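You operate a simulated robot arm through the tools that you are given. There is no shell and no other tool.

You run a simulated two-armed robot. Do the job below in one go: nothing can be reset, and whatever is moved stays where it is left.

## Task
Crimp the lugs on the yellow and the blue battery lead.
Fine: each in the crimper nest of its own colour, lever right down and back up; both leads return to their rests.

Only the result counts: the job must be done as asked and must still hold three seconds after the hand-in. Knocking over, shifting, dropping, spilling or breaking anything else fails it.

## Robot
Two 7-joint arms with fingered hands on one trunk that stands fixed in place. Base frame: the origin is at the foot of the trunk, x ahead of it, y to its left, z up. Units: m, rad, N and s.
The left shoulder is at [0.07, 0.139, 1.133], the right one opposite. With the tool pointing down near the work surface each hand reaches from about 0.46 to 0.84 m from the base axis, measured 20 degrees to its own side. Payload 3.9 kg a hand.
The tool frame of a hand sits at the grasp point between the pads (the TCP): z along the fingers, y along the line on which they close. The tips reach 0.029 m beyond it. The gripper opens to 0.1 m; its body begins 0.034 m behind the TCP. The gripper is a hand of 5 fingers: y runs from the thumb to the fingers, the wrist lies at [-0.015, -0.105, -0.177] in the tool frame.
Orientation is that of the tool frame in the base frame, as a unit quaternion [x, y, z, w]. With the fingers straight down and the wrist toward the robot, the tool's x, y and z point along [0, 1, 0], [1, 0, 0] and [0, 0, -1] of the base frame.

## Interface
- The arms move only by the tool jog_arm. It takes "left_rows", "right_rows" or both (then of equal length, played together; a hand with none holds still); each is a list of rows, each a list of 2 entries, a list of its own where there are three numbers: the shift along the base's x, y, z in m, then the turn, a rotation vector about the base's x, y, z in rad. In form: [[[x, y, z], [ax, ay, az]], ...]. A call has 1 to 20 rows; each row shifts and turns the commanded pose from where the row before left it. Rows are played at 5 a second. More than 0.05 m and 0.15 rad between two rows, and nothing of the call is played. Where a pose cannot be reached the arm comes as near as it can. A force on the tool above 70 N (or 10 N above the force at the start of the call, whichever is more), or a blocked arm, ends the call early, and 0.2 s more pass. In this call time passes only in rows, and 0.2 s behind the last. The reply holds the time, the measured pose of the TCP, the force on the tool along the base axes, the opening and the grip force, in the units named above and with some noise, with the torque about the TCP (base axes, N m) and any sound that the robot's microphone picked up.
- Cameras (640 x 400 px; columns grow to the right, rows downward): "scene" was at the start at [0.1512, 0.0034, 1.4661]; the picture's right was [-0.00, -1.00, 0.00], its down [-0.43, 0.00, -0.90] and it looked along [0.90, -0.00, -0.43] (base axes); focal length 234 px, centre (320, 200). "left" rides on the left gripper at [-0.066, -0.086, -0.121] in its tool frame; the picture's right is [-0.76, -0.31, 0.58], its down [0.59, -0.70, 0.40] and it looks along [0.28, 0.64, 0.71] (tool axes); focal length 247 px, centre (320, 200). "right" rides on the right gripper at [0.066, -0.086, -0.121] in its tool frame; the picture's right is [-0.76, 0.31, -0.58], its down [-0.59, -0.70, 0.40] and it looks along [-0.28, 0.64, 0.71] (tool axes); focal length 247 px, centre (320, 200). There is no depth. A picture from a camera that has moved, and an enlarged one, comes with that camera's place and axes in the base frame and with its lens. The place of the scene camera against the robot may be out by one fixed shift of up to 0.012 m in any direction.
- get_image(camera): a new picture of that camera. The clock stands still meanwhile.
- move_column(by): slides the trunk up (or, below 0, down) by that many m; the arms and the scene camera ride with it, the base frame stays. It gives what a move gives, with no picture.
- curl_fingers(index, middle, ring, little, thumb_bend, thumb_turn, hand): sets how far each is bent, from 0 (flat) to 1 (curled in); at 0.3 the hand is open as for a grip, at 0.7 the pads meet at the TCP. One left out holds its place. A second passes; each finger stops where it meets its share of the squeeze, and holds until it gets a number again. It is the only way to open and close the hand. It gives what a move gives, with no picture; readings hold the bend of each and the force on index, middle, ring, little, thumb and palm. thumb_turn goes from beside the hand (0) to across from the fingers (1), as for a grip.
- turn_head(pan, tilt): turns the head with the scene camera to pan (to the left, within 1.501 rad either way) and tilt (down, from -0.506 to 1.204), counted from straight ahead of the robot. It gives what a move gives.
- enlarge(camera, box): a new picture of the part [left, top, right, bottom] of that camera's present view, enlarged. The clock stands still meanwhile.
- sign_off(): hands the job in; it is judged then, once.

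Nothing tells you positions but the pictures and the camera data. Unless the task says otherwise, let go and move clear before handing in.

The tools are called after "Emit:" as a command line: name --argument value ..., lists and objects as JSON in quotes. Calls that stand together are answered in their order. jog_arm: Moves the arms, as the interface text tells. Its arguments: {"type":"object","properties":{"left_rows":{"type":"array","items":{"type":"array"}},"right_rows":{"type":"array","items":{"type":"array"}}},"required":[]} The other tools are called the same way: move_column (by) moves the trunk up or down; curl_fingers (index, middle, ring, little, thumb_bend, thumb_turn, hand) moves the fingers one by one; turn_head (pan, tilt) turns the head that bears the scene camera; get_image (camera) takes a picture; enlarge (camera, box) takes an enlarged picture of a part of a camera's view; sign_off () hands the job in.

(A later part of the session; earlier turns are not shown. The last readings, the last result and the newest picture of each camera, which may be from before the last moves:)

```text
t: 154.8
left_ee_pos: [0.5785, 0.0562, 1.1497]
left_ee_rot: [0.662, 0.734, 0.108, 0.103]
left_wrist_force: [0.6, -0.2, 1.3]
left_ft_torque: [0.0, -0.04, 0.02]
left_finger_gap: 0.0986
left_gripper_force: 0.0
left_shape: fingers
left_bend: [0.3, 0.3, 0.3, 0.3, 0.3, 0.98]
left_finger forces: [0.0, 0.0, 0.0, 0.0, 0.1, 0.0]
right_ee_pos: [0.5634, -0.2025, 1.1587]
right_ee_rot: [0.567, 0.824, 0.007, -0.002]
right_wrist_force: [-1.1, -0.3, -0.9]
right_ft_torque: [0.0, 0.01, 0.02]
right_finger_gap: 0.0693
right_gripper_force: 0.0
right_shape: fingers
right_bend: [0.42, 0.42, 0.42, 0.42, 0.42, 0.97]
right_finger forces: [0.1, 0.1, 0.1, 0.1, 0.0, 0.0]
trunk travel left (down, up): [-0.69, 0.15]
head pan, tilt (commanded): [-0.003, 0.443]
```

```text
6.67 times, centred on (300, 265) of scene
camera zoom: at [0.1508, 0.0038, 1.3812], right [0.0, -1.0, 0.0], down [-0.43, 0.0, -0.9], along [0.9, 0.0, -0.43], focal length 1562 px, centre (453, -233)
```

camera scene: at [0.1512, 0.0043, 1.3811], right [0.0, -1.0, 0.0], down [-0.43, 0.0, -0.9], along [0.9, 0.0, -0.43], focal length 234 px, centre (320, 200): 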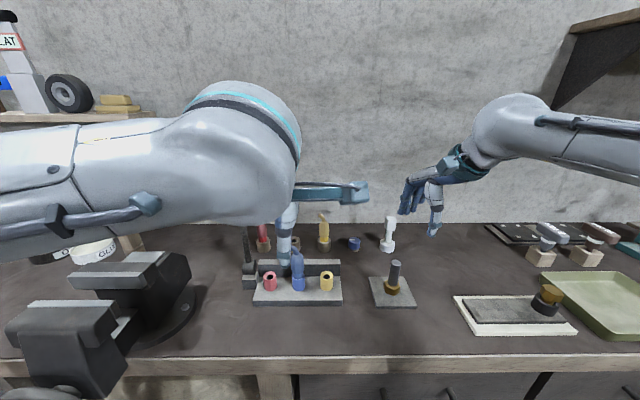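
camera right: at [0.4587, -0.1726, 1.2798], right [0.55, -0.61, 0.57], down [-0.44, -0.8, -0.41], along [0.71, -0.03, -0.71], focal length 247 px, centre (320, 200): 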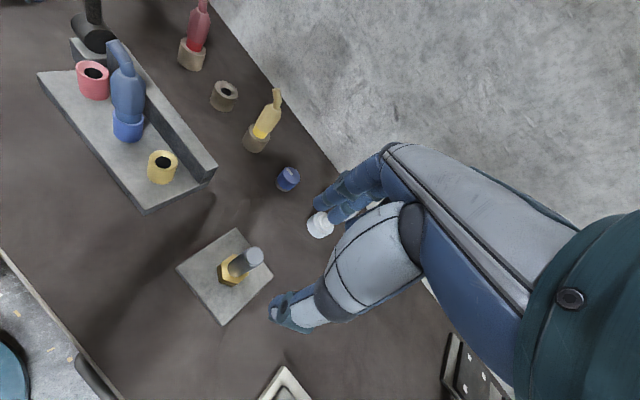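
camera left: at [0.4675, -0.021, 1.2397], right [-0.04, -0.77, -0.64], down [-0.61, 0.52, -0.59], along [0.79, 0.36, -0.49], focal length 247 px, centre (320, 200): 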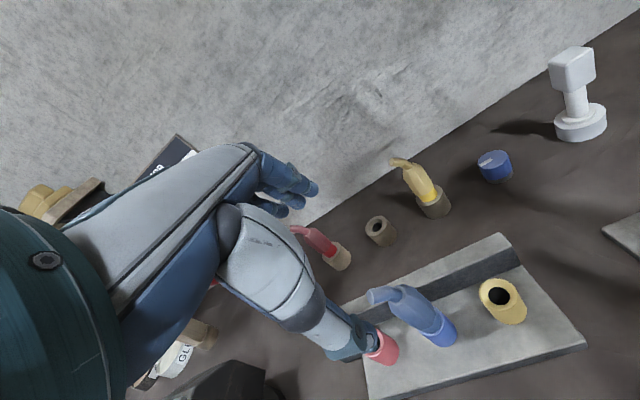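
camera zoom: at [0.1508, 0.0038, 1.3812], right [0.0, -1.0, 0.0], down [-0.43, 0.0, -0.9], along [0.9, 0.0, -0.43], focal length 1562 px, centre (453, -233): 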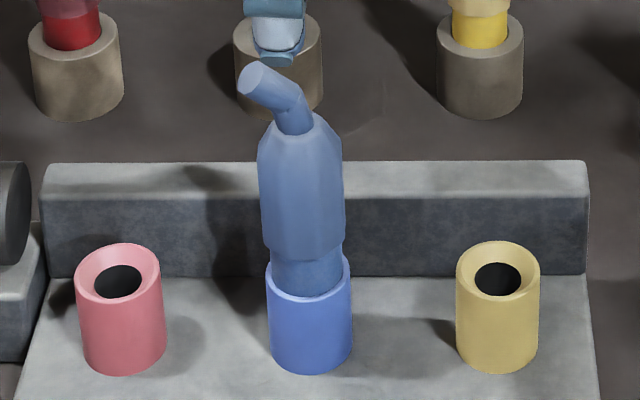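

Re-solving the heights, the blue lead's axis is at about (0.592, 0.053). With the same tilt as before, the left TCP should come to about (0.586, 0.052, 1.021). I'll descend part-way with the arm and check.

Emit:
jog_arm --left_rows '[[[0.007, -0.004, 0], [0, 0, 0]], [[0, 0, -0.018], [0, 0, 0]], [[0, 0, -0.018], [0, 0, 0]], [[0, 0, -0.018], [0, 0, 0]], [[0, 0, -0.016], [0, 0, 0]], [[0, 0, 0], [0, 0, 0]]]'

Emit:
get_image --camera "left"

Emit:
enlarge --camera "scene" --box '[250, 210, 350, 310]'

Emit:
enlarge --camera "right" --box '[0, 0, 200, 180]'

```text
t: 156.2
left_ee_pos: [0.5872, 0.0533, 1.0795]
left_ee_rot: [0.662, 0.734, 0.108, 0.104]
left_wrist_force: [-0.1, 0.9, -0.6]
left_ft_torque: [0.03, -0.02, -0.03]
left_finger_gap: 0.0984
left_gripper_force: 0.1
left_shape: fingers
left_bend: [0.3, 0.3, 0.3, 0.3, 0.3, 0.98]
left_finger forces: [0.0, 0.0, 0.0, 0.0, 0.1, 0.0]
right_ee_pos: [0.5618, -0.2031, 1.1582]
right_ee_rot: [0.567, 0.824, 0.007, -0.001]
right_wrist_force: [0.1, 0.1, -0.4]
right_ft_torque: [0.02, 0.0, 0.03]
right_finger_gap: 0.0696
right_gripper_force: 0.1
right_shape: fingers
right_bend: [0.42, 0.42, 0.42, 0.42, 0.42, 0.97]
right_finger forces: [0.0, 0.0, 0.0, 0.0, 0.1, 0.0]
trunk travel left (down, up): [-0.69, 0.15]
head pan, tilt (commanded): [-0.003, 0.443]
```

```text
taken
camera left: at [0.4761, -0.024, 1.1701], right [-0.04, -0.77, -0.63], down [-0.61, 0.52, -0.59], along [0.79, 0.36, -0.49], focal length 247 px, centre (320, 200)
```

left: 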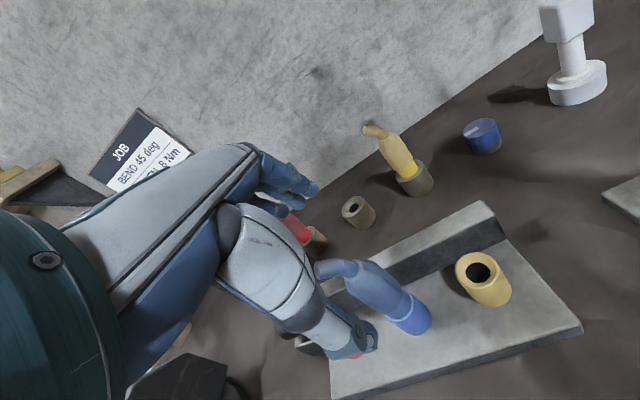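

```text
4.00 times, centred on (300, 260) of scene
camera zoom: at [0.1512, 0.0035, 1.3811], right [0.0, -1.0, 0.0], down [-0.43, 0.0, -0.9], along [0.9, 0.0, -0.43], focal length 937 px, centre (400, -40)
```

zoom: 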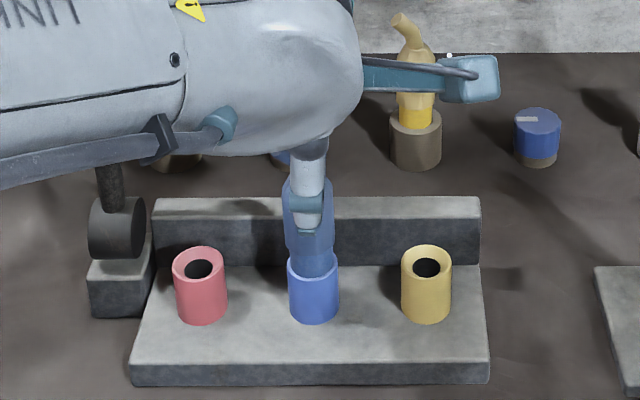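

```text
2.22 times, centred on (100, 90) of right
camera zoom: at [0.4591, -0.1729, 1.2796], right [0.55, -0.61, 0.57], down [-0.44, -0.8, -0.41], along [0.7, -0.03, -0.71], focal length 549 px, centre (809, 444)
```

zoom: 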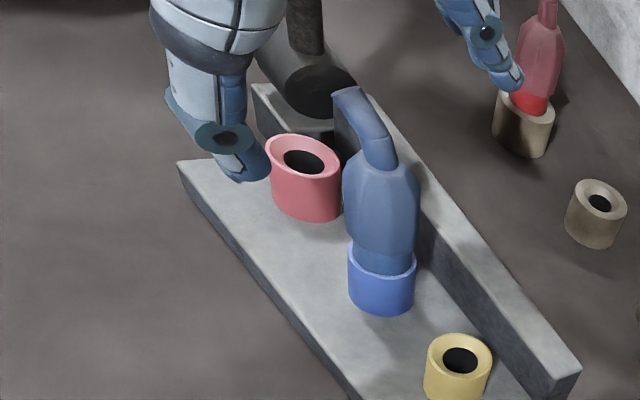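

The thumb is in line with the boot within a few millimetres. I'll nudge 3 mm left and descend to grip height.

Emit:
jog_arm --left_rows '[[[-0.001, 0.003, -0.01], [0, 0, 0]], [[0, 0, -0.015], [0, 0, 0]], [[0, 0, -0.015], [0, 0, 0]], [[0, 0, -0.012], [0, 0, 0]], [[0, 0, 0], [0, 0, 0]]]'

Emit:
get_image --camera "left"

Emit:
enlarge --camera "scene" --box '[250, 210, 350, 310]'

Emit:
enlarge --camera "right" --box '[0, 0, 200, 180]'

```text
t: 157.4
left_ee_pos: [0.5851, 0.0563, 1.0275]
left_ee_rot: [0.662, 0.734, 0.108, 0.103]
left_wrist_force: [0.0, -0.2, -0.1]
left_ft_torque: [-0.02, 0.01, 0.02]
left_finger_gap: 0.0984
left_gripper_force: 0.0
left_shape: fingers
left_bend: [0.3, 0.3, 0.3, 0.3, 0.3, 0.98]
left_finger forces: [0.0, 0.1, 0.1, 0.1, 0.0, 0.0]
right_ee_pos: [0.5631, -0.2021, 1.1587]
right_ee_rot: [0.567, 0.824, 0.007, -0.002]
right_wrist_force: [-0.9, -0.4, 0.4]
right_ft_torque: [0.01, 0.0, 0.01]
right_finger_gap: 0.0697
right_gripper_force: 0.1
right_shape: fingers
right_bend: [0.42, 0.42, 0.42, 0.42, 0.42, 0.97]
right_finger forces: [0.0, 0.0, 0.0, 0.1, 0.1, 0.0]
trunk travel left (down, up): [-0.69, 0.15]
head pan, tilt (commanded): [-0.003, 0.443]
```

```text
taken
camera left: at [0.4744, -0.0218, 1.1186], right [-0.04, -0.77, -0.63], down [-0.61, 0.52, -0.59], along [0.79, 0.36, -0.49], focal length 247 px, centre (320, 200)
```

left: 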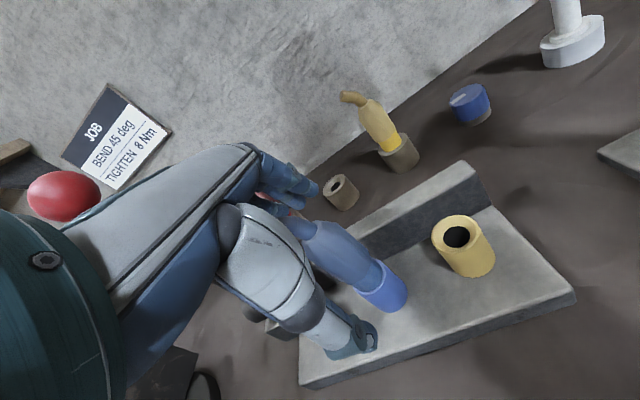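

```text
4.00 times, centred on (300, 260) of scene
camera zoom: at [0.1511, 0.0036, 1.3811], right [0.0, -1.0, 0.0], down [-0.43, 0.0, -0.9], along [0.9, 0.0, -0.43], focal length 937 px, centre (400, -40)
```

zoom: 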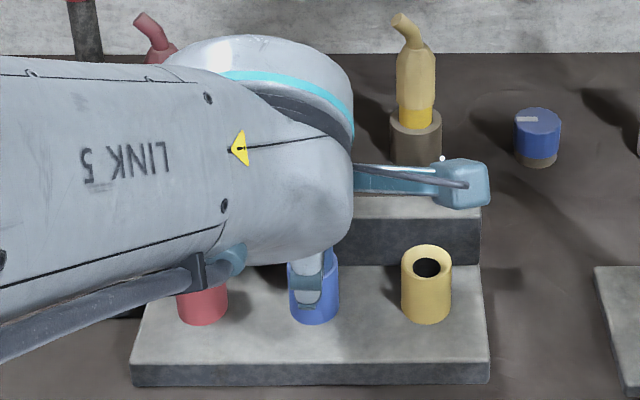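

```text
2.22 times, centred on (100, 90) of right
camera zoom: at [0.459, -0.1728, 1.2796], right [0.55, -0.61, 0.57], down [-0.44, -0.8, -0.41], along [0.71, -0.03, -0.71], focal length 549 px, centre (809, 444)
```

zoom: 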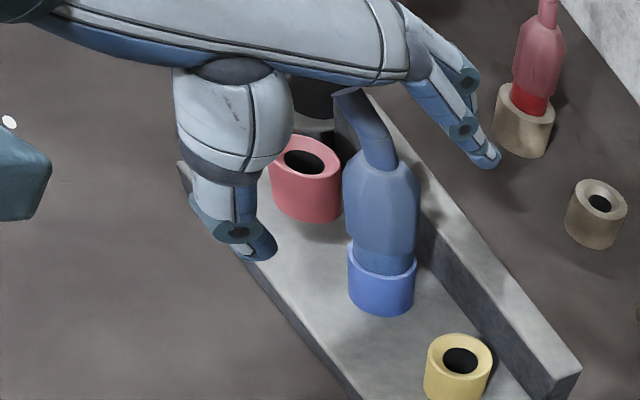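

Positions look right; the boot is between thumb and fingers with the tail clear of the palm. Final 6 mm down and close gently.

Emit:
jog_arm --left_rows '[[[0, 0.0015, -0.006], [0, 0, 0]], [[0, 0, 0], [0, 0, 0]]]'

Emit:
curl_fingers --hand "left" --index 0.55 --middle 0.55 --ring 0.55 --little 0.55 --thumb_bend 0.55

Emit:
get_image --camera "left"

Emit:
enlarge --camera "right" --box '[0, 0, 200, 180]'

```text
t: 158.0
left_ee_pos: [0.5846, 0.057, 1.022]
left_ee_rot: [0.662, 0.734, 0.107, 0.104]
left_wrist_force: [0.3, -0.8, -0.1]
left_ft_torque: [0.01, 0.0, 0.0]
left_finger_gap: 0.0989
left_gripper_force: 0.0
left_shape: fingers
left_bend: [0.3, 0.3, 0.3, 0.3, 0.3, 0.98]
left_finger forces: [0.0, 0.0, 0.1, 0.0, 0.1, 0.0]
right_ee_pos: [0.5619, -0.2025, 1.1583]
right_ee_rot: [0.567, 0.823, 0.007, -0.001]
right_wrist_force: [-0.3, -0.4, 0.2]
right_ft_torque: [0.01, -0.01, -0.03]
right_finger_gap: 0.0695
right_gripper_force: 0.0
right_shape: fingers
right_bend: [0.42, 0.42, 0.42, 0.42, 0.42, 0.97]
right_finger forces: [0.0, 0.1, 0.1, 0.0, 0.0, 0.0]
trunk travel left (down, up): [-0.69, 0.15]
head pan, tilt (commanded): [-0.003, 0.443]
```

```text
t: 159.0
left_ee_pos: [0.5859, 0.057, 1.0217]
left_ee_rot: [0.662, 0.735, 0.109, 0.103]
left_wrist_force: [0.0, -0.5, 0.1]
left_ft_torque: [0.02, -0.01, 0.01]
left_finger_gap: 0.0386
left_gripper_force: 0.4
left_shape: fingers
left_bend: [0.55, 0.55, 0.55, 0.55, 0.55, 0.98]
left_finger forces: [0.2, 0.0, 0.1, 0.0, 0.0, 0.1]
right_ee_pos: [0.5631, -0.2021, 1.159]
right_ee_rot: [0.566, 0.824, 0.007, -0.002]
right_wrist_force: [0.1, 0.5, 0.0]
right_ft_torque: [0.01, 0.02, -0.02]
right_finger_gap: 0.0695
right_gripper_force: 0.1
right_shape: fingers
right_bend: [0.42, 0.42, 0.42, 0.42, 0.42, 0.97]
right_finger forces: [0.1, 0.0, 0.0, 0.0, 0.0, 0.0]
trunk travel left (down, up): [-0.69, 0.15]
head pan, tilt (commanded): [-0.003, 0.443]
```

```text
taken
camera left: at [0.4746, -0.0209, 1.1123], right [-0.04, -0.77, -0.64], down [-0.61, 0.52, -0.59], along [0.79, 0.36, -0.49], focal length 247 px, centre (320, 200)
```

left: 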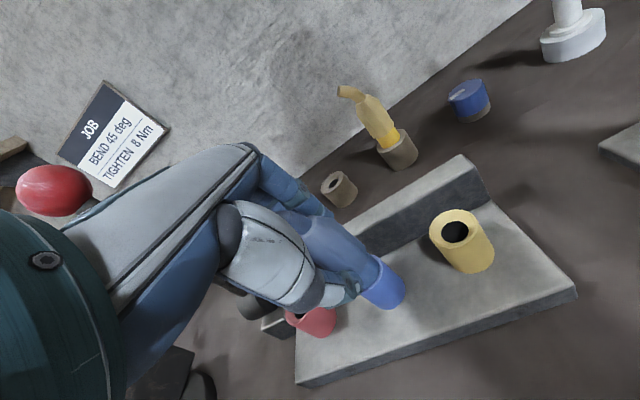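

```text
2.22 times, centred on (100, 90) of right
camera zoom: at [0.4592, -0.173, 1.2795], right [0.55, -0.61, 0.57], down [-0.44, -0.8, -0.41], along [0.7, -0.03, -0.71], focal length 549 px, centre (809, 444)
```

zoom: 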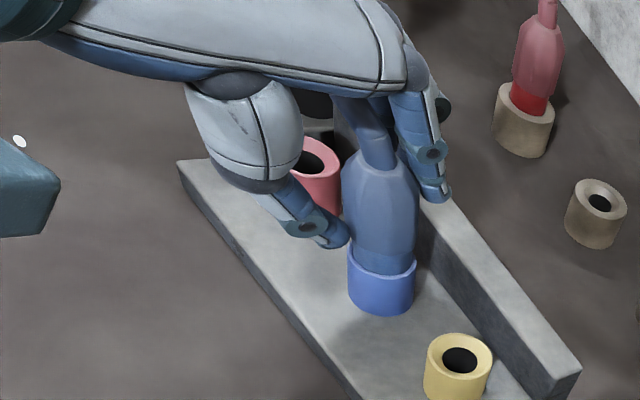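

The right camera gives a nice side view: thumb and fingers flank the boot. Closing to grip.

Emit:
curl_fingers --hand "left" --index 0.7 --middle 0.7 --ring 0.7 --little 0.7 --thumb_bend 0.7

Emit:
enlarge --camera "right" --box '[0, 0, 200, 180]'

Emit:
get_image --camera "left"

```text
t: 160.0
left_ee_pos: [0.5851, 0.0564, 1.0234]
left_ee_rot: [0.662, 0.734, 0.108, 0.105]
left_wrist_force: [0.3, 0.8, 7.4]
left_ft_torque: [-0.01, 0.17, -0.01]
left_finger_gap: 0.0246
left_gripper_force: 10.5
left_shape: fingers
left_bend: [0.63, 0.68, 0.7, 0.7, 0.63, 0.97]
left_finger forces: [8.3, 2.2, 0.0, 0.1, 9.6, 0.0]
right_ee_pos: [0.561, -0.2013, 1.1585]
right_ee_rot: [0.567, 0.823, 0.009, -0.001]
right_wrist_force: [-0.5, 0.3, 0.2]
right_ft_torque: [0.0, -0.01, 0.03]
right_finger_gap: 0.0695
right_gripper_force: 0.0
right_shape: fingers
right_bend: [0.42, 0.42, 0.42, 0.42, 0.42, 0.97]
right_finger forces: [0.0, 0.1, 0.0, 0.0, 0.0, 0.0]
trunk travel left (down, up): [-0.69, 0.15]
head pan, tilt (commanded): [-0.003, 0.443]
```

```text
2.22 times, centred on (100, 90) of right
camera zoom: at [0.4581, -0.1731, 1.28], right [0.55, -0.61, 0.57], down [-0.44, -0.8, -0.41], along [0.71, -0.03, -0.71], focal length 549 px, centre (809, 444)
```

zoom: 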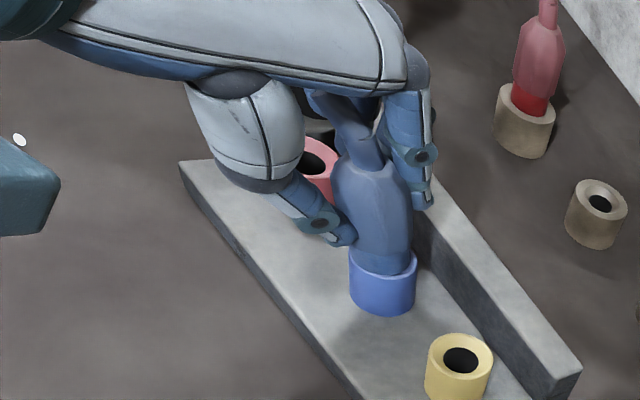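

```text
taken
camera left: at [0.4738, -0.021, 1.1132], right [-0.04, -0.77, -0.64], down [-0.61, 0.52, -0.6], along [0.79, 0.36, -0.49], focal length 247 px, centre (320, 200)
```

left: 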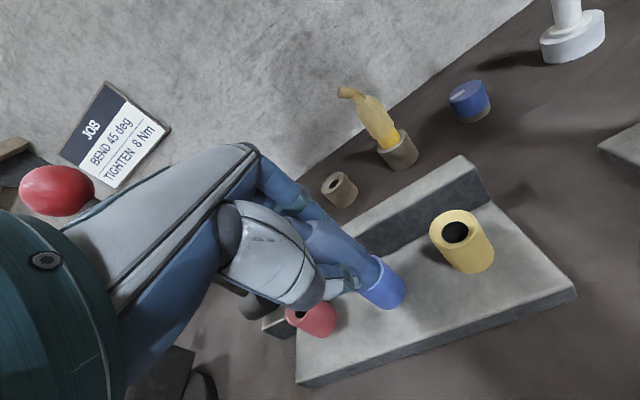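

A good grip: index 8.3, thumb 9.6 N. I'll add some middle-finger pressure, then lift straight up a little and check.

Emit:
curl_fingers --hand "left" --middle 0.74

Emit:
jog_arm --left_rows '[[[0, 0, 0.006], [0, 0, 0]], [[0, 0, 0.007], [0, 0, 0]], [[0, 0, 0.007], [0, 0, 0]]]'

Emit:
enlarge --camera "right" --box '[0, 0, 200, 180]'

Emit:
enlarge --camera "scene" --box '[250, 210, 350, 310]'

```text
t: 161.0
left_ee_pos: [0.5855, 0.0564, 1.022]
left_ee_rot: [0.662, 0.734, 0.108, 0.104]
left_wrist_force: [1.1, 0.5, 7.7]
left_ft_torque: [-0.01, 0.16, -0.06]
left_finger_gap: 0.0245
left_gripper_force: 12.0
left_shape: fingers
left_bend: [0.63, 0.67, 0.7, 0.7, 0.63, 0.97]
left_finger forces: [8.4, 5.2, 0.0, 0.0, 10.6, 0.0]
right_ee_pos: [0.5614, -0.2025, 1.1584]
right_ee_rot: [0.567, 0.824, 0.007, -0.001]
right_wrist_force: [0.8, -0.2, -0.2]
right_ft_torque: [-0.01, -0.01, -0.05]
right_finger_gap: 0.0696
right_gripper_force: 0.0
right_shape: fingers
right_bend: [0.42, 0.42, 0.42, 0.42, 0.42, 0.97]
right_finger forces: [0.0, 0.1, 0.0, 0.0, 0.0, 0.1]
trunk travel left (down, up): [-0.69, 0.15]
head pan, tilt (commanded): [-0.003, 0.443]
```

```text
t: 161.8
left_ee_pos: [0.5868, 0.0559, 1.0424]
left_ee_rot: [0.662, 0.734, 0.109, 0.103]
left_wrist_force: [-2.8, -0.5, -0.6]
left_ft_torque: [-0.03, 0.23, 0.0]
left_finger_gap: 0.0245
left_gripper_force: 10.1
left_shape: fingers
left_bend: [0.65, 0.72, 0.7, 0.7, 0.63, 0.96]
left_finger forces: [5.6, 4.5, 0.0, 0.0, 11.2, 0.0]
right_ee_pos: [0.5635, -0.2012, 1.159]
right_ee_rot: [0.567, 0.823, 0.008, -0.002]
right_wrist_force: [0.5, -0.3, -0.5]
right_ft_torque: [0.01, 0.0, -0.03]
right_finger_gap: 0.0697
right_gripper_force: 0.0
right_shape: fingers
right_bend: [0.42, 0.42, 0.42, 0.42, 0.42, 0.97]
right_finger forces: [0.0, 0.1, 0.0, 0.1, 0.0, 0.0]
trunk travel left (down, up): [-0.69, 0.15]
head pan, tilt (commanded): [-0.003, 0.443]
```

```text
2.22 times, centred on (100, 90) of right
camera zoom: at [0.4594, -0.1728, 1.2795], right [0.55, -0.61, 0.57], down [-0.44, -0.8, -0.41], along [0.7, -0.03, -0.71], focal length 549 px, centre (809, 444)
```

zoom: 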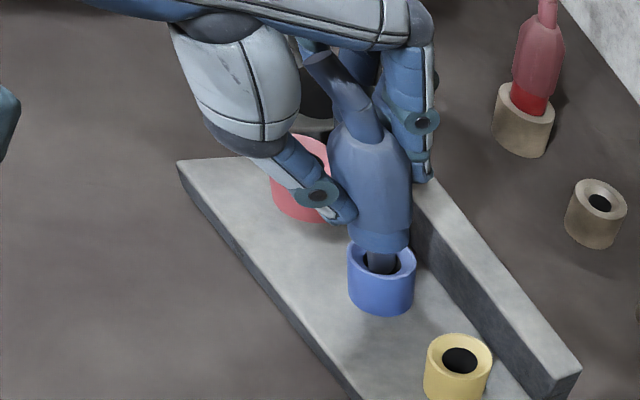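

```text
4.00 times, centred on (300, 260) of scene
camera zoom: at [0.1515, 0.0037, 1.3811], right [0.0, -1.0, 0.0], down [-0.43, 0.0, -0.9], along [0.9, 0.0, -0.43], focal length 937 px, centre (400, -40)
```

zoom: 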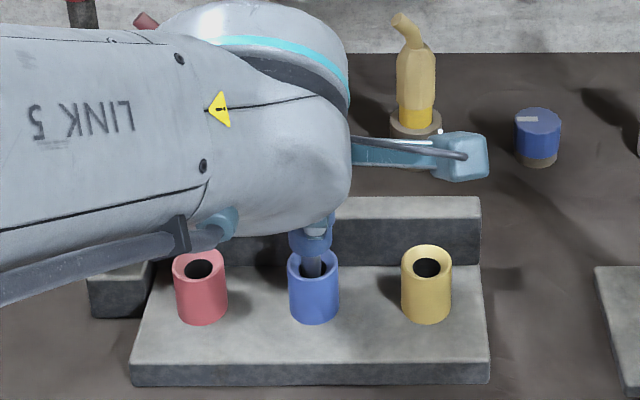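

The blue post is out and clearly flattened, so the crimp took. I'll raise with the column, then carry it forward over its rest in checked stages.

Emit:
move_column --by 0.05

Emit:
move_column --by 0.035

Emit:
jog_arm --left_rows '[[[0.012, 0.002, 0], [0, 0, 0]], [[0.012, 0.002, 0], [0, 0, 0]], [[0.012, 0.002, 0], [0, 0, 0]], [[0.012, 0.002, 0], [0, 0, 0]], [[0.012, 0.002, 0], [0, 0, 0]], [[0, 0, 0], [0, 0, 0]]]'

Emit:
get_image --camera "right"

Emit:
get_image --camera "scene"

Emit:
get_image --camera "left"

```text
t: 162.7
left_ee_pos: [0.5858, 0.0564, 1.0918]
left_ee_rot: [0.662, 0.734, 0.108, 0.103]
left_wrist_force: [-0.7, -0.4, -1.2]
left_ft_torque: [-0.01, 0.01, 0.02]
left_finger_gap: 0.0236
left_gripper_force: 8.7
left_shape: fingers
left_bend: [0.65, 0.72, 0.7, 0.7, 0.63, 0.96]
left_finger forces: [5.1, 4.7, 0.0, 0.0, 8.0, 0.1]
right_ee_pos: [0.5629, -0.2036, 1.2088]
right_ee_rot: [0.567, 0.824, 0.008, -0.001]
right_wrist_force: [0.9, 0.3, 0.1]
right_ft_torque: [0.0, 0.0, -0.01]
right_finger_gap: 0.0696
right_gripper_force: 0.0
right_shape: fingers
right_bend: [0.42, 0.42, 0.42, 0.42, 0.42, 0.97]
right_finger forces: [0.0, 0.0, 0.0, 0.0, 0.0, 0.1]
trunk travel left (down, up): [-0.74, 0.1]
head pan, tilt (commanded): [-0.003, 0.443]
```

```text
t: 163.5
left_ee_pos: [0.5859, 0.0562, 1.1278]
left_ee_rot: [0.662, 0.735, 0.108, 0.103]
left_wrist_force: [-0.6, 0.0, 0.4]
left_ft_torque: [0.03, 0.0, 0.0]
left_finger_gap: 0.0238
left_gripper_force: 9.2
left_shape: fingers
left_bend: [0.65, 0.72, 0.7, 0.7, 0.63, 0.96]
left_finger forces: [5.1, 4.6, 0.0, 0.0, 8.1, 0.0]
right_ee_pos: [0.563, -0.2016, 1.2425]
right_ee_rot: [0.567, 0.824, 0.007, -0.002]
right_wrist_force: [0.9, -0.5, 0.5]
right_ft_torque: [-0.01, 0.0, 0.04]
right_finger_gap: 0.0696
right_gripper_force: 0.0
right_shape: fingers
right_bend: [0.42, 0.42, 0.42, 0.42, 0.42, 0.97]
right_finger forces: [0.0, 0.0, 0.0, 0.0, 0.0, 0.0]
trunk travel left (down, up): [-0.775, 0.065]
head pan, tilt (commanded): [-0.003, 0.443]
```

```text
t: 164.9
left_ee_pos: [0.646, 0.0659, 1.1269]
left_ee_rot: [0.662, 0.735, 0.109, 0.103]
left_wrist_force: [0.0, -0.3, -0.4]
left_ft_torque: [-0.05, -0.01, 0.01]
left_finger_gap: 0.0237
left_gripper_force: 9.4
left_shape: fingers
left_bend: [0.65, 0.72, 0.7, 0.7, 0.63, 0.96]
left_finger forces: [4.9, 4.7, 0.1, 0.1, 8.1, 0.0]
right_ee_pos: [0.563, -0.2017, 1.2435]
right_ee_rot: [0.567, 0.824, 0.008, 0.0]
right_wrist_force: [0.0, 0.0, -0.8]
right_ft_torque: [0.0, 0.0, 0.0]
right_finger_gap: 0.0696
right_gripper_force: 0.1
right_shape: fingers
right_bend: [0.42, 0.42, 0.42, 0.42, 0.42, 0.97]
right_finger forces: [0.0, 0.0, 0.0, 0.0, 0.0, 0.0]
trunk travel left (down, up): [-0.775, 0.065]
head pan, tilt (commanded): [-0.003, 0.443]
```

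```text
taken
camera right: at [0.4588, -0.1731, 1.3647], right [0.55, -0.61, 0.57], down [-0.44, -0.8, -0.41], along [0.71, -0.03, -0.71], focal length 247 px, centre (320, 200)
```

right: 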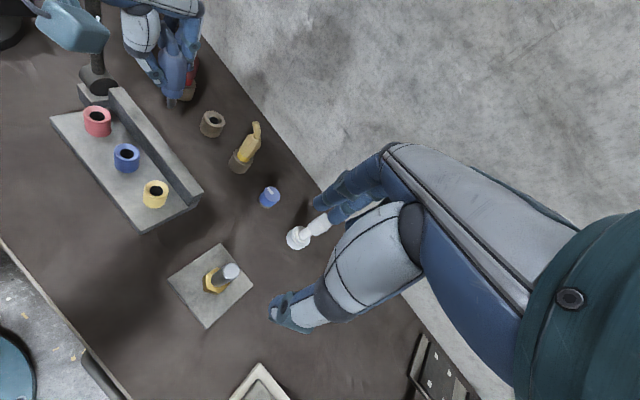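

```text
taken
camera scene: at [0.1509, 0.0033, 1.4662], right [0.0, -1.0, 0.0], down [-0.43, 0.0, -0.9], along [0.9, 0.0, -0.43], focal length 234 px, centre (320, 200)
```

scene: 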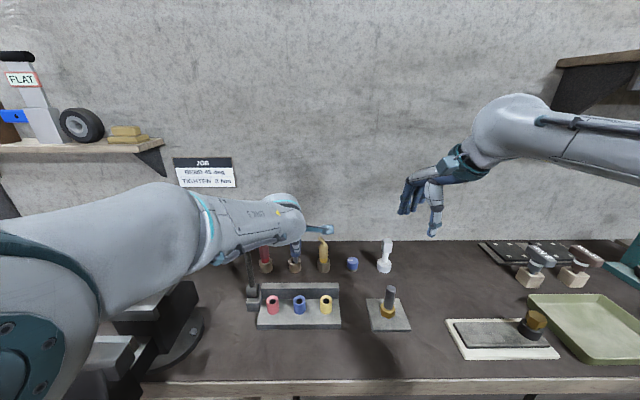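

```text
taken
camera left: at [0.5352, -0.011, 1.2175], right [-0.04, -0.77, -0.64], down [-0.61, 0.52, -0.59], along [0.79, 0.36, -0.49], focal length 247 px, centre (320, 200)
```

left: 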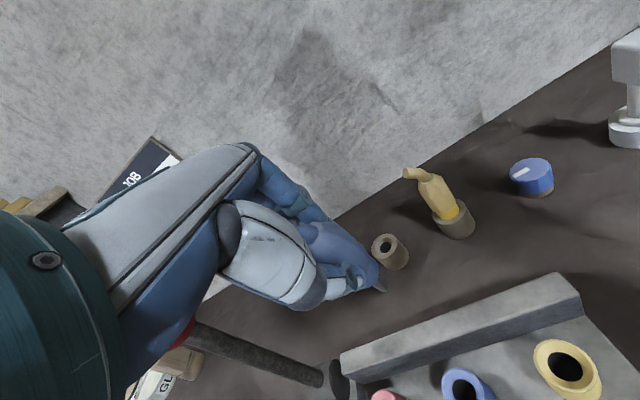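

Tracking is exact. To keep the left wrist clear of the lever ball, I'll yaw the hand slightly (wrist to the right) and continue toward the rest at this safe height.

Emit:
jog_arm --left_rows '[[[0.008, 0.001, 0], [0, 0, 0.05]], [[0.01, 0.0015, 0], [0, 0, 0.05]], [[0.012, 0.0015, 0], [0, 0, 0]], [[0.012, 0.0015, 0], [0, 0, 0]], [[0.012, 0.0015, 0], [0, 0, 0]], [[0, 0, 0], [0, 0, 0]]]'

Emit:
get_image --camera "scene"

Emit:
get_image --camera "left"

```text
t: 166.3
left_ee_pos: [0.7001, 0.0746, 1.1265]
left_ee_rot: [0.625, 0.766, 0.113, 0.098]
left_wrist_force: [0.5, 0.0, -0.8]
left_ft_torque: [-0.01, 0.0, 0.03]
left_finger_gap: 0.0237
left_gripper_force: 9.5
left_shape: fingers
left_bend: [0.65, 0.72, 0.7, 0.7, 0.63, 0.96]
left_finger forces: [5.0, 4.7, 0.0, 0.1, 8.1, 0.1]
right_ee_pos: [0.5625, -0.2022, 1.2426]
right_ee_rot: [0.567, 0.824, 0.008, -0.001]
right_wrist_force: [-0.1, -0.5, -0.1]
right_ft_torque: [0.03, 0.01, 0.0]
right_finger_gap: 0.0696
right_gripper_force: 0.1
right_shape: fingers
right_bend: [0.42, 0.42, 0.42, 0.42, 0.42, 0.97]
right_finger forces: [0.0, 0.0, 0.0, 0.0, 0.1, 0.0]
trunk travel left (down, up): [-0.775, 0.065]
head pan, tilt (commanded): [-0.003, 0.443]
```

```text
taken
camera scene: at [0.1511, 0.0035, 1.4661], right [0.0, -1.0, 0.0], down [-0.43, 0.0, -0.9], along [0.9, 0.0, -0.43], focal length 234 px, centre (320, 200)
```

scene: 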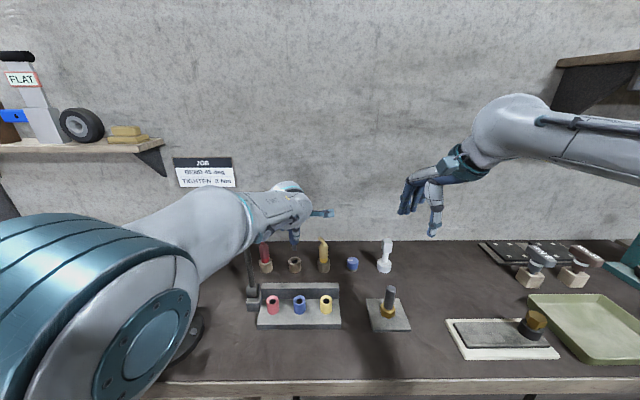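

```text
taken
camera left: at [0.5971, -0.0137, 1.2183], right [0.03, -0.77, -0.64], down [-0.66, 0.46, -0.59], along [0.75, 0.44, -0.49], focal length 247 px, centre (320, 200)
```

left: 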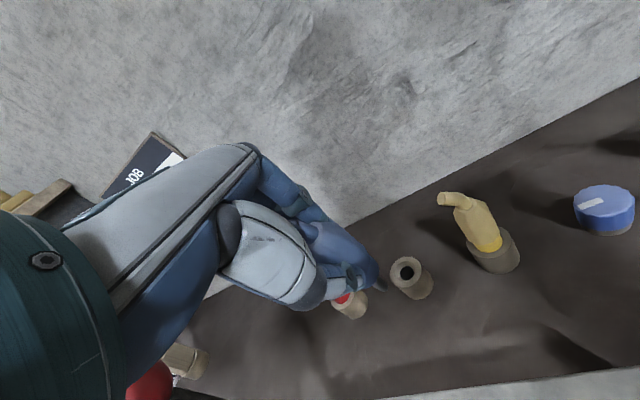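

Good tracking. Continuing to above the blue rest.

Emit:
jog_arm --left_rows '[[[0.0112, 0.0016, 0], [0, 0, 0]], [[0.0112, 0.0016, 0], [0, 0, 0]], [[0.0112, 0.0016, 0], [0, 0, 0]], [[0.0112, 0.0016, 0], [0, 0, 0]], [[0.0112, 0.0017, 0], [0, 0, 0]], [[0.0112, 0.0017, 0], [0, 0, 0]], [[0.0112, 0.0016, 0], [0, 0, 0]], [[0, 0, 0], [0, 0, 0]]]'

Emit:
get_image --camera "left"

Emit:
enlarge --camera "scene" --box '[190, 180, 350, 290]'

Emit:
get_image --camera "right"

```text
t: 168.1
left_ee_pos: [0.7789, 0.0864, 1.1259]
left_ee_rot: [0.625, 0.766, 0.113, 0.098]
left_wrist_force: [-0.8, -0.3, -0.4]
left_ft_torque: [0.01, -0.01, 0.0]
left_finger_gap: 0.0239
left_gripper_force: 9.5
left_shape: fingers
left_bend: [0.65, 0.73, 0.7, 0.7, 0.63, 0.96]
left_finger forces: [4.9, 4.7, 0.0, 0.1, 8.1, 0.1]
right_ee_pos: [0.5629, -0.2025, 1.2427]
right_ee_rot: [0.567, 0.823, 0.008, -0.001]
right_wrist_force: [-0.1, 0.6, 0.0]
right_ft_torque: [0.02, 0.03, 0.02]
right_finger_gap: 0.0697
right_gripper_force: 0.1
right_shape: fingers
right_bend: [0.42, 0.42, 0.42, 0.42, 0.42, 0.97]
right_finger forces: [0.1, 0.1, 0.1, 0.1, 0.0, 0.0]
trunk travel left (down, up): [-0.775, 0.065]
head pan, tilt (commanded): [-0.003, 0.443]
```

```text
taken
camera left: at [0.6761, -0.0025, 1.2182], right [0.03, -0.77, -0.64], down [-0.66, 0.46, -0.59], along [0.75, 0.44, -0.49], focal length 247 px, centre (320, 200)
```

left: 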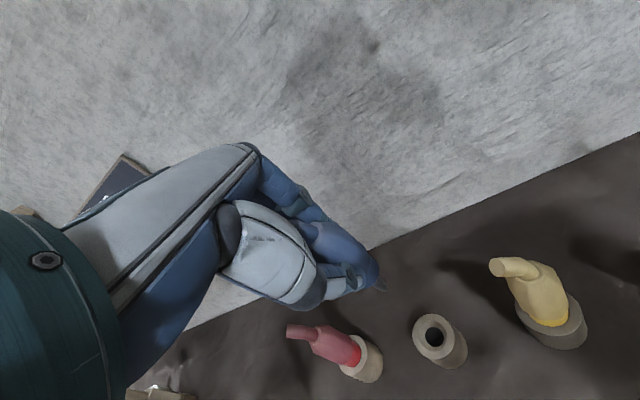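

```text
3.64 times, centred on (270, 235) of scene
camera zoom: at [0.1509, 0.0033, 1.4662], right [0.0, -1.0, 0.0], down [-0.43, 0.0, -0.9], along [0.9, 0.0, -0.43], focal length 852 px, centre (502, 73)
```

zoom: 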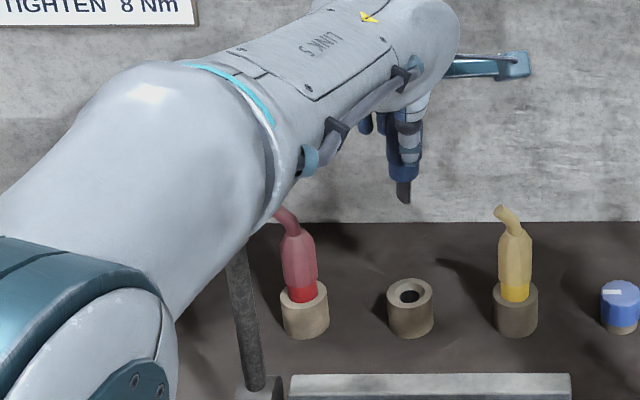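

```text
taken
camera right: at [0.4588, -0.1731, 1.3647], right [0.55, -0.61, 0.57], down [-0.44, -0.8, -0.41], along [0.71, -0.03, -0.71], focal length 247 px, centre (320, 200)
```

right: 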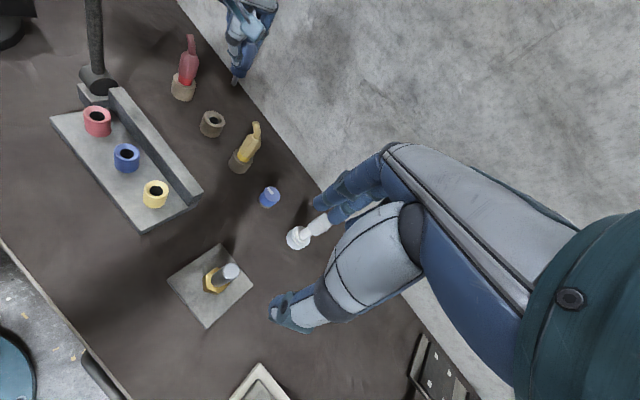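

Over the blue rest with the arm well clear of the lever. I'll lower by column to just above the rest and measure.

Emit:
move_column --by -0.075

Emit:
enlarge --camera "left" --box '[330, 220, 490, 340]'

Emit:
enlarge --camera "scene" --box '[250, 190, 350, 270]'

Emit:
enlarge --camera "right" --box '[150, 0, 290, 180]'

```text
t: 169.2
left_ee_pos: [0.7799, 0.0848, 1.0526]
left_ee_rot: [0.625, 0.767, 0.113, 0.097]
left_wrist_force: [0.2, -0.6, -0.3]
left_ft_torque: [-0.02, -0.03, 0.01]
left_finger_gap: 0.0238
left_gripper_force: 9.1
left_shape: fingers
left_bend: [0.65, 0.73, 0.7, 0.7, 0.63, 0.96]
left_finger forces: [4.9, 4.7, 0.0, 0.1, 8.1, 0.0]
right_ee_pos: [0.5628, -0.2018, 1.1686]
right_ee_rot: [0.567, 0.824, 0.007, -0.002]
right_wrist_force: [-0.4, 0.0, 0.0]
right_ft_torque: [0.02, 0.01, -0.01]
right_finger_gap: 0.0696
right_gripper_force: 0.1
right_shape: fingers
right_bend: [0.42, 0.42, 0.42, 0.42, 0.42, 0.97]
right_finger forces: [0.1, 0.0, 0.1, 0.0, 0.1, 0.1]
trunk travel left (down, up): [-0.7, 0.14]
head pan, tilt (commanded): [-0.003, 0.443]
```

```text
3.33 times, centred on (410, 280) of left
camera zoom: at [0.6761, -0.0025, 1.1431], right [0.03, -0.77, -0.64], down [-0.66, 0.46, -0.59], along [0.75, 0.44, -0.49], focal length 823 px, centre (20, -67)
```

zoom: 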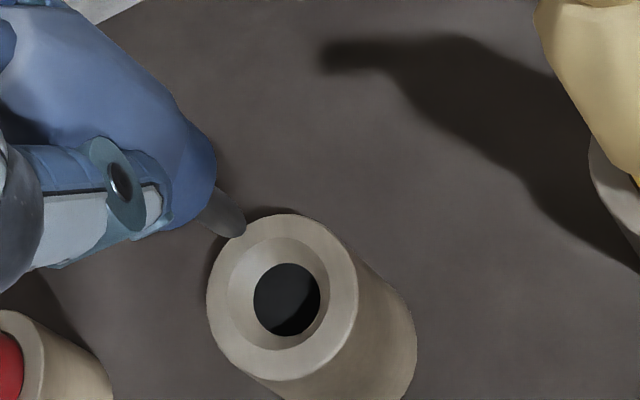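

```text
5.00 times, centred on (300, 230) of scene
camera zoom: at [0.1511, 0.0034, 1.3912], right [0.0, -1.0, 0.0], down [-0.43, 0.0, -0.9], along [0.9, 0.0, -0.43], focal length 1172 px, centre (420, 50)
```

zoom: 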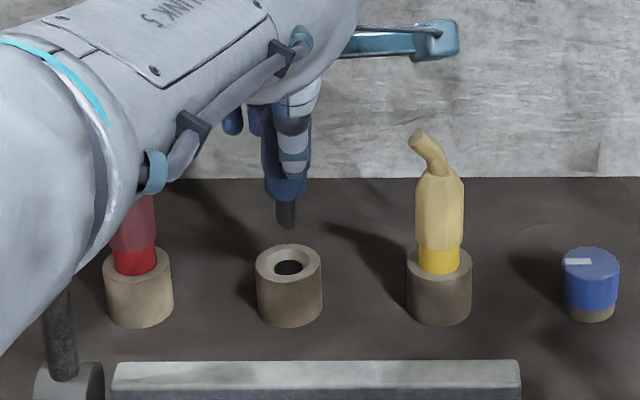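

```text
2.22 times, centred on (220, 90) of right
camera zoom: at [0.459, -0.1729, 1.2897], right [0.55, -0.61, 0.57], down [-0.44, -0.8, -0.41], along [0.71, -0.03, -0.71], focal length 549 px, centre (542, 444)
```

zoom: 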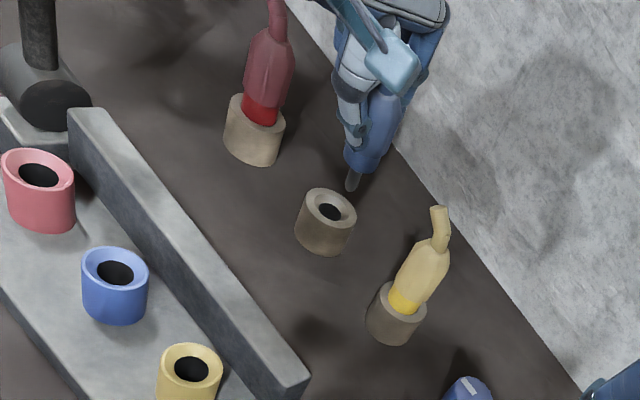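

Triangulating with three views, the post tip is about 11 mm too far ahead, matching what happened with yellow (which seated at TCP x≈0.770). I'll move back 10.5 mm, then lower and re-check.

Emit:
jog_arm --left_rows '[[[-0.0055, -0.0005, 0], [0, 0, 0]], [[-0.005, -0.0005, 0], [0, 0, 0]], [[0, 0, 0], [0, 0, 0]]]'

Emit:
move_column --by -0.015

Emit:
enlarge --camera "left" --box '[330, 220, 490, 340]'

Emit:
enlarge --camera "scene" --box '[260, 190, 340, 260]'

Emit:
enlarge --camera "right" --box '[180, 30, 260, 130]'

```text
t: 170.0
left_ee_pos: [0.7687, 0.0849, 1.052]
left_ee_rot: [0.624, 0.767, 0.114, 0.099]
left_wrist_force: [-0.5, -0.1, -0.4]
left_ft_torque: [-0.01, 0.0, 0.0]
left_finger_gap: 0.0239
left_gripper_force: 8.4
left_shape: fingers
left_bend: [0.65, 0.73, 0.7, 0.7, 0.63, 0.96]
left_finger forces: [5.0, 4.6, 0.0, 0.0, 8.0, 0.0]
right_ee_pos: [0.5627, -0.2023, 1.1678]
right_ee_rot: [0.567, 0.824, 0.008, -0.001]
right_wrist_force: [0.1, -0.2, -0.9]
right_ft_torque: [0.0, 0.02, -0.01]
right_finger_gap: 0.0695
right_gripper_force: 0.0
right_shape: fingers
right_bend: [0.42, 0.42, 0.42, 0.42, 0.42, 0.97]
right_finger forces: [0.1, 0.1, 0.1, 0.1, 0.1, 0.0]
trunk travel left (down, up): [-0.7, 0.14]
head pan, tilt (commanded): [-0.003, 0.443]
```

```text
t: 170.6
left_ee_pos: [0.7683, 0.0852, 1.0365]
left_ee_rot: [0.625, 0.766, 0.113, 0.098]
left_wrist_force: [0.8, 1.0, -0.5]
left_ft_torque: [0.0, 0.01, 0.02]
left_finger_gap: 0.0241
left_gripper_force: 8.9
left_shape: fingers
left_bend: [0.65, 0.73, 0.7, 0.7, 0.63, 0.96]
left_finger forces: [4.9, 4.7, 0.0, 0.1, 8.1, 0.0]
right_ee_pos: [0.5624, -0.2021, 1.1535]
right_ee_rot: [0.567, 0.824, 0.008, -0.002]
right_wrist_force: [-0.3, -0.1, 0.5]
right_ft_torque: [0.03, 0.01, 0.02]
right_finger_gap: 0.0696
right_gripper_force: 0.0
right_shape: fingers
right_bend: [0.42, 0.42, 0.42, 0.42, 0.42, 0.97]
right_finger forces: [0.0, 0.1, 0.0, 0.0, 0.1, 0.0]
trunk travel left (down, up): [-0.685, 0.155]
head pan, tilt (commanded): [-0.003, 0.443]
```

```text
3.33 times, centred on (410, 280) of left
camera zoom: at [0.6652, -0.003, 1.1275], right [0.03, -0.77, -0.64], down [-0.66, 0.46, -0.59], along [0.75, 0.44, -0.49], focal length 823 px, centre (20, -67)
```

zoom: 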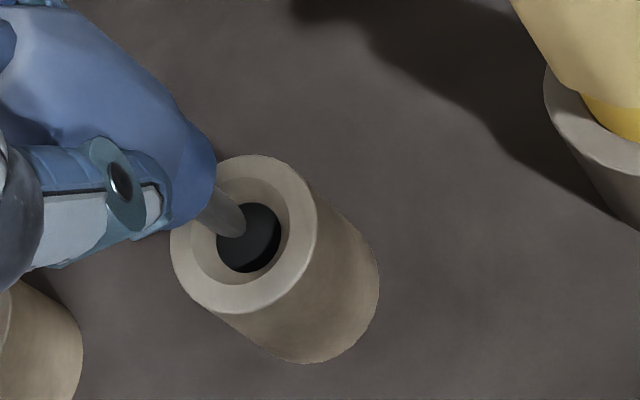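

```text
5.71 times, centred on (300, 225) of scene
camera zoom: at [0.1512, 0.0034, 1.3761], right [0.0, -1.0, 0.0], down [-0.43, 0.0, -0.9], along [0.9, 0.0, -0.43], focal length 1339 px, centre (434, 57)
```

zoom: 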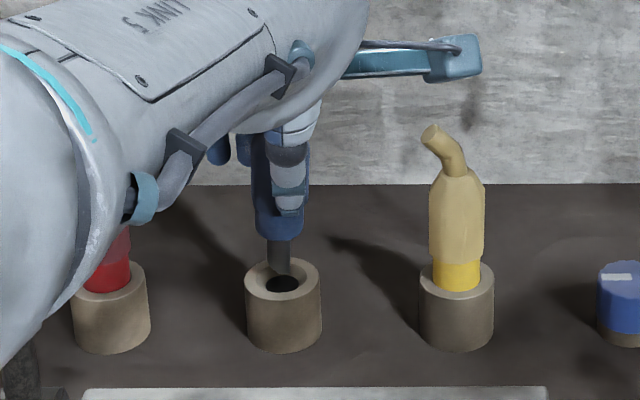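

```text
4.00 times, centred on (220, 80) of right
camera zoom: at [0.4591, -0.173, 1.2745], right [0.55, -0.61, 0.57], down [-0.44, -0.8, -0.41], along [0.7, -0.03, -0.71], focal length 988 px, centre (720, 680)
```

zoom: 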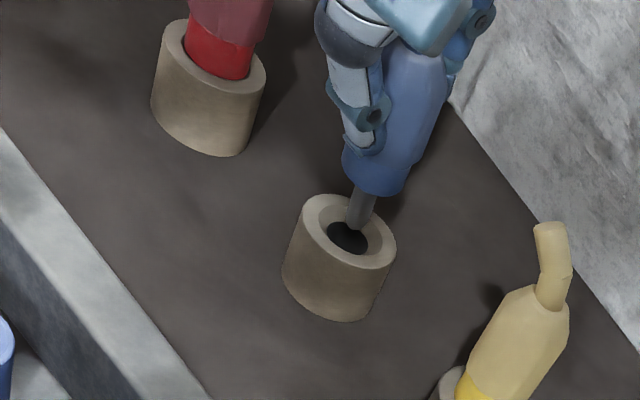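

Three views agree the post is over the hole. Lowering in small steps with force checks.

Emit:
move_column --by -0.006

Emit:
move_column --by -0.004

Emit:
enlarge --camera "left" --box '[330, 200, 490, 320]'

Emit:
enlarge --camera "right" --box '[180, 30, 260, 130]'

Emit:
enlarge --camera "scene" --box '[260, 190, 340, 260]'

```text
t: 171.2
left_ee_pos: [0.7689, 0.0844, 1.03]
left_ee_rot: [0.625, 0.766, 0.114, 0.098]
left_wrist_force: [-0.5, 0.5, 0.1]
left_ft_torque: [-0.01, 0.03, 0.0]
left_finger_gap: 0.0238
left_gripper_force: 9.0
left_shape: fingers
left_bend: [0.65, 0.73, 0.7, 0.7, 0.63, 0.96]
left_finger forces: [4.9, 4.6, 0.0, 0.0, 8.0, 0.0]
right_ee_pos: [0.5632, -0.2017, 1.1464]
right_ee_rot: [0.567, 0.824, 0.008, -0.002]
right_wrist_force: [-0.6, 0.2, 0.6]
right_ft_torque: [-0.05, 0.01, 0.0]
right_finger_gap: 0.0695
right_gripper_force: 0.0
right_shape: fingers
right_bend: [0.42, 0.42, 0.42, 0.42, 0.42, 0.97]
right_finger forces: [0.1, 0.0, 0.1, 0.0, 0.0, 0.0]
trunk travel left (down, up): [-0.679, 0.161]
head pan, tilt (commanded): [-0.003, 0.443]
```

```text
t: 171.7
left_ee_pos: [0.7676, 0.0857, 1.0254]
left_ee_rot: [0.625, 0.766, 0.114, 0.098]
left_wrist_force: [-0.5, -0.7, 0.1]
left_ft_torque: [0.02, -0.01, -0.01]
left_finger_gap: 0.0237
left_gripper_force: 8.6
left_shape: fingers
left_bend: [0.65, 0.73, 0.7, 0.7, 0.63, 0.96]
left_finger forces: [4.8, 4.8, 0.0, 0.0, 8.0, 0.1]
right_ee_pos: [0.5631, -0.2016, 1.1433]
right_ee_rot: [0.567, 0.824, 0.008, -0.001]
right_wrist_force: [0.0, 0.5, 0.0]
right_ft_torque: [0.01, 0.0, 0.01]
right_finger_gap: 0.0696
right_gripper_force: 0.1
right_shape: fingers
right_bend: [0.42, 0.42, 0.42, 0.42, 0.42, 0.97]
right_finger forces: [0.0, 0.0, 0.1, 0.1, 0.0, 0.1]
trunk travel left (down, up): [-0.675, 0.165]
head pan, tilt (commanded): [-0.003, 0.443]
```

```text
3.33 times, centred on (410, 260) of left
camera zoom: at [0.6653, -0.003, 1.1176], right [0.03, -0.77, -0.64], down [-0.66, 0.46, -0.59], along [0.75, 0.44, -0.49], focal length 823 px, centre (20, 0)
```

zoom: 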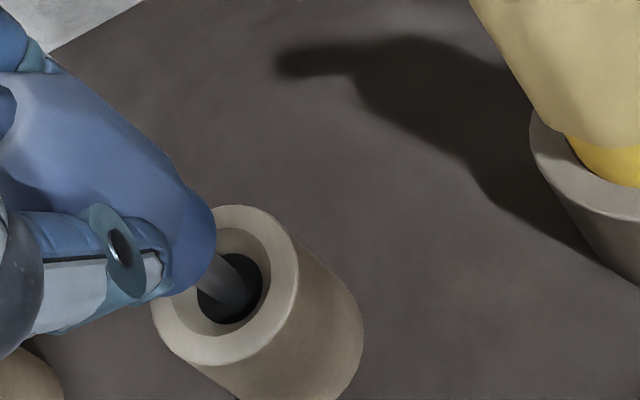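

```text
4.00 times, centred on (220, 80) of right
camera zoom: at [0.4592, -0.173, 1.2645], right [0.55, -0.61, 0.57], down [-0.44, -0.8, -0.41], along [0.7, -0.03, -0.71], focal length 988 px, centre (720, 680)
```

zoom: 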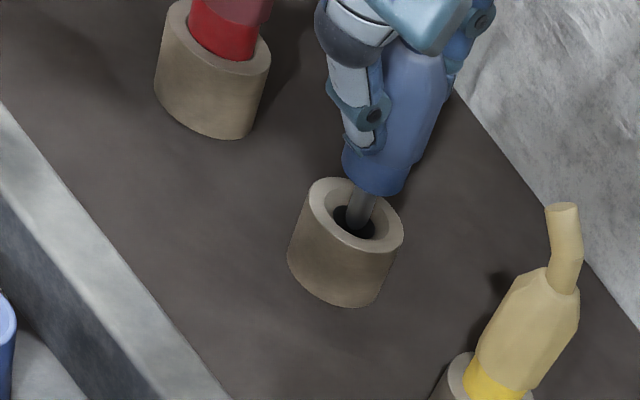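

```text
5.71 times, centred on (300, 225) of scene
camera zoom: at [0.1513, 0.0034, 1.3661], right [0.0, -1.0, 0.0], down [-0.43, 0.0, -0.9], along [0.9, 0.0, -0.43], focal length 1339 px, centre (434, 57)
```

zoom: 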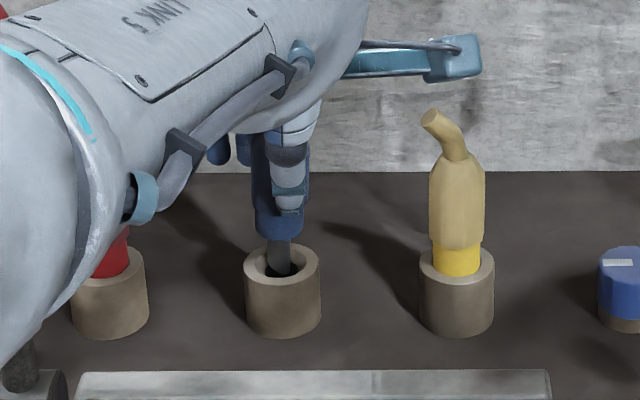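

The post is entering the hole without contact. Continuing down.

Emit:
move_column --by -0.007

Emit:
move_column --by -0.006

Emit:
enlarge --camera "right" --box '[180, 30, 260, 130]'

Emit:
enlarge --camera "scene" --box '[260, 190, 340, 260]'

```text
t: 172.3
left_ee_pos: [0.7686, 0.086, 1.0199]
left_ee_rot: [0.625, 0.766, 0.114, 0.098]
left_wrist_force: [0.2, -0.4, 0.2]
left_ft_torque: [-0.02, 0.0, -0.03]
left_finger_gap: 0.0237
left_gripper_force: 9.3
left_shape: fingers
left_bend: [0.65, 0.73, 0.7, 0.7, 0.63, 0.96]
left_finger forces: [4.9, 4.7, 0.0, 0.0, 8.4, 0.0]
right_ee_pos: [0.5635, -0.2023, 1.1361]
right_ee_rot: [0.567, 0.824, 0.007, -0.002]
right_wrist_force: [-0.3, -0.2, -0.6]
right_ft_torque: [0.0, 0.01, -0.02]
right_finger_gap: 0.0696
right_gripper_force: 0.0
right_shape: fingers
right_bend: [0.42, 0.42, 0.42, 0.42, 0.42, 0.97]
right_finger forces: [0.0, 0.0, 0.0, 0.1, 0.0, 0.0]
trunk travel left (down, up): [-0.668, 0.172]
head pan, tilt (commanded): [-0.003, 0.443]
```

```text
t: 172.8
left_ee_pos: [0.7681, 0.0846, 1.0121]
left_ee_rot: [0.625, 0.766, 0.113, 0.098]
left_wrist_force: [-0.2, -0.1, -1.1]
left_ft_torque: [-0.04, 0.02, 0.0]
left_finger_gap: 0.0238
left_gripper_force: 8.9
left_shape: fingers
left_bend: [0.65, 0.73, 0.7, 0.7, 0.63, 0.96]
left_finger forces: [4.9, 4.7, 0.0, 0.1, 8.4, 0.0]
right_ee_pos: [0.5632, -0.2019, 1.1303]
right_ee_rot: [0.567, 0.824, 0.007, -0.001]
right_wrist_force: [0.0, -1.1, 0.1]
right_ft_torque: [0.02, 0.02, 0.01]
right_finger_gap: 0.0696
right_gripper_force: 0.1
right_shape: fingers
right_bend: [0.42, 0.42, 0.42, 0.42, 0.42, 0.97]
right_finger forces: [0.1, 0.0, 0.1, 0.1, 0.0, 0.0]
trunk travel left (down, up): [-0.662, 0.178]
head pan, tilt (commanded): [-0.003, 0.443]
```

```text
4.00 times, centred on (220, 80) of right
camera zoom: at [0.4591, -0.173, 1.2515], right [0.55, -0.61, 0.57], down [-0.44, -0.8, -0.41], along [0.7, -0.03, -0.71], focal length 988 px, centre (720, 680)
```

zoom: 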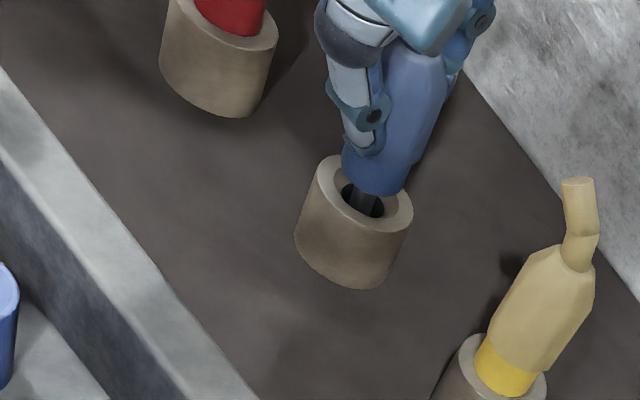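

```text
5.71 times, centred on (300, 225) of scene
camera zoom: at [0.1512, 0.0034, 1.3531], right [0.0, -1.0, 0.0], down [-0.43, 0.0, -0.9], along [0.9, 0.0, -0.43], focal length 1339 px, centre (434, 57)
```

zoom: 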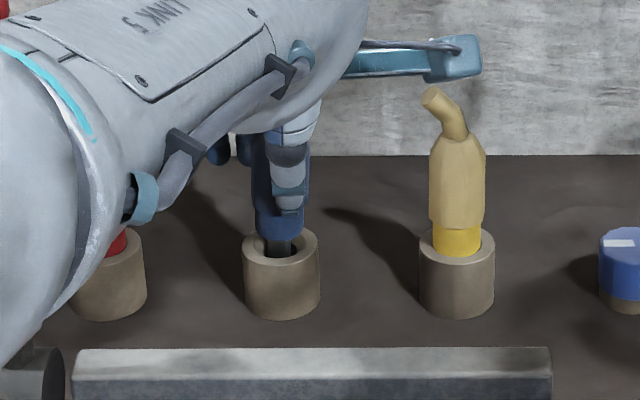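

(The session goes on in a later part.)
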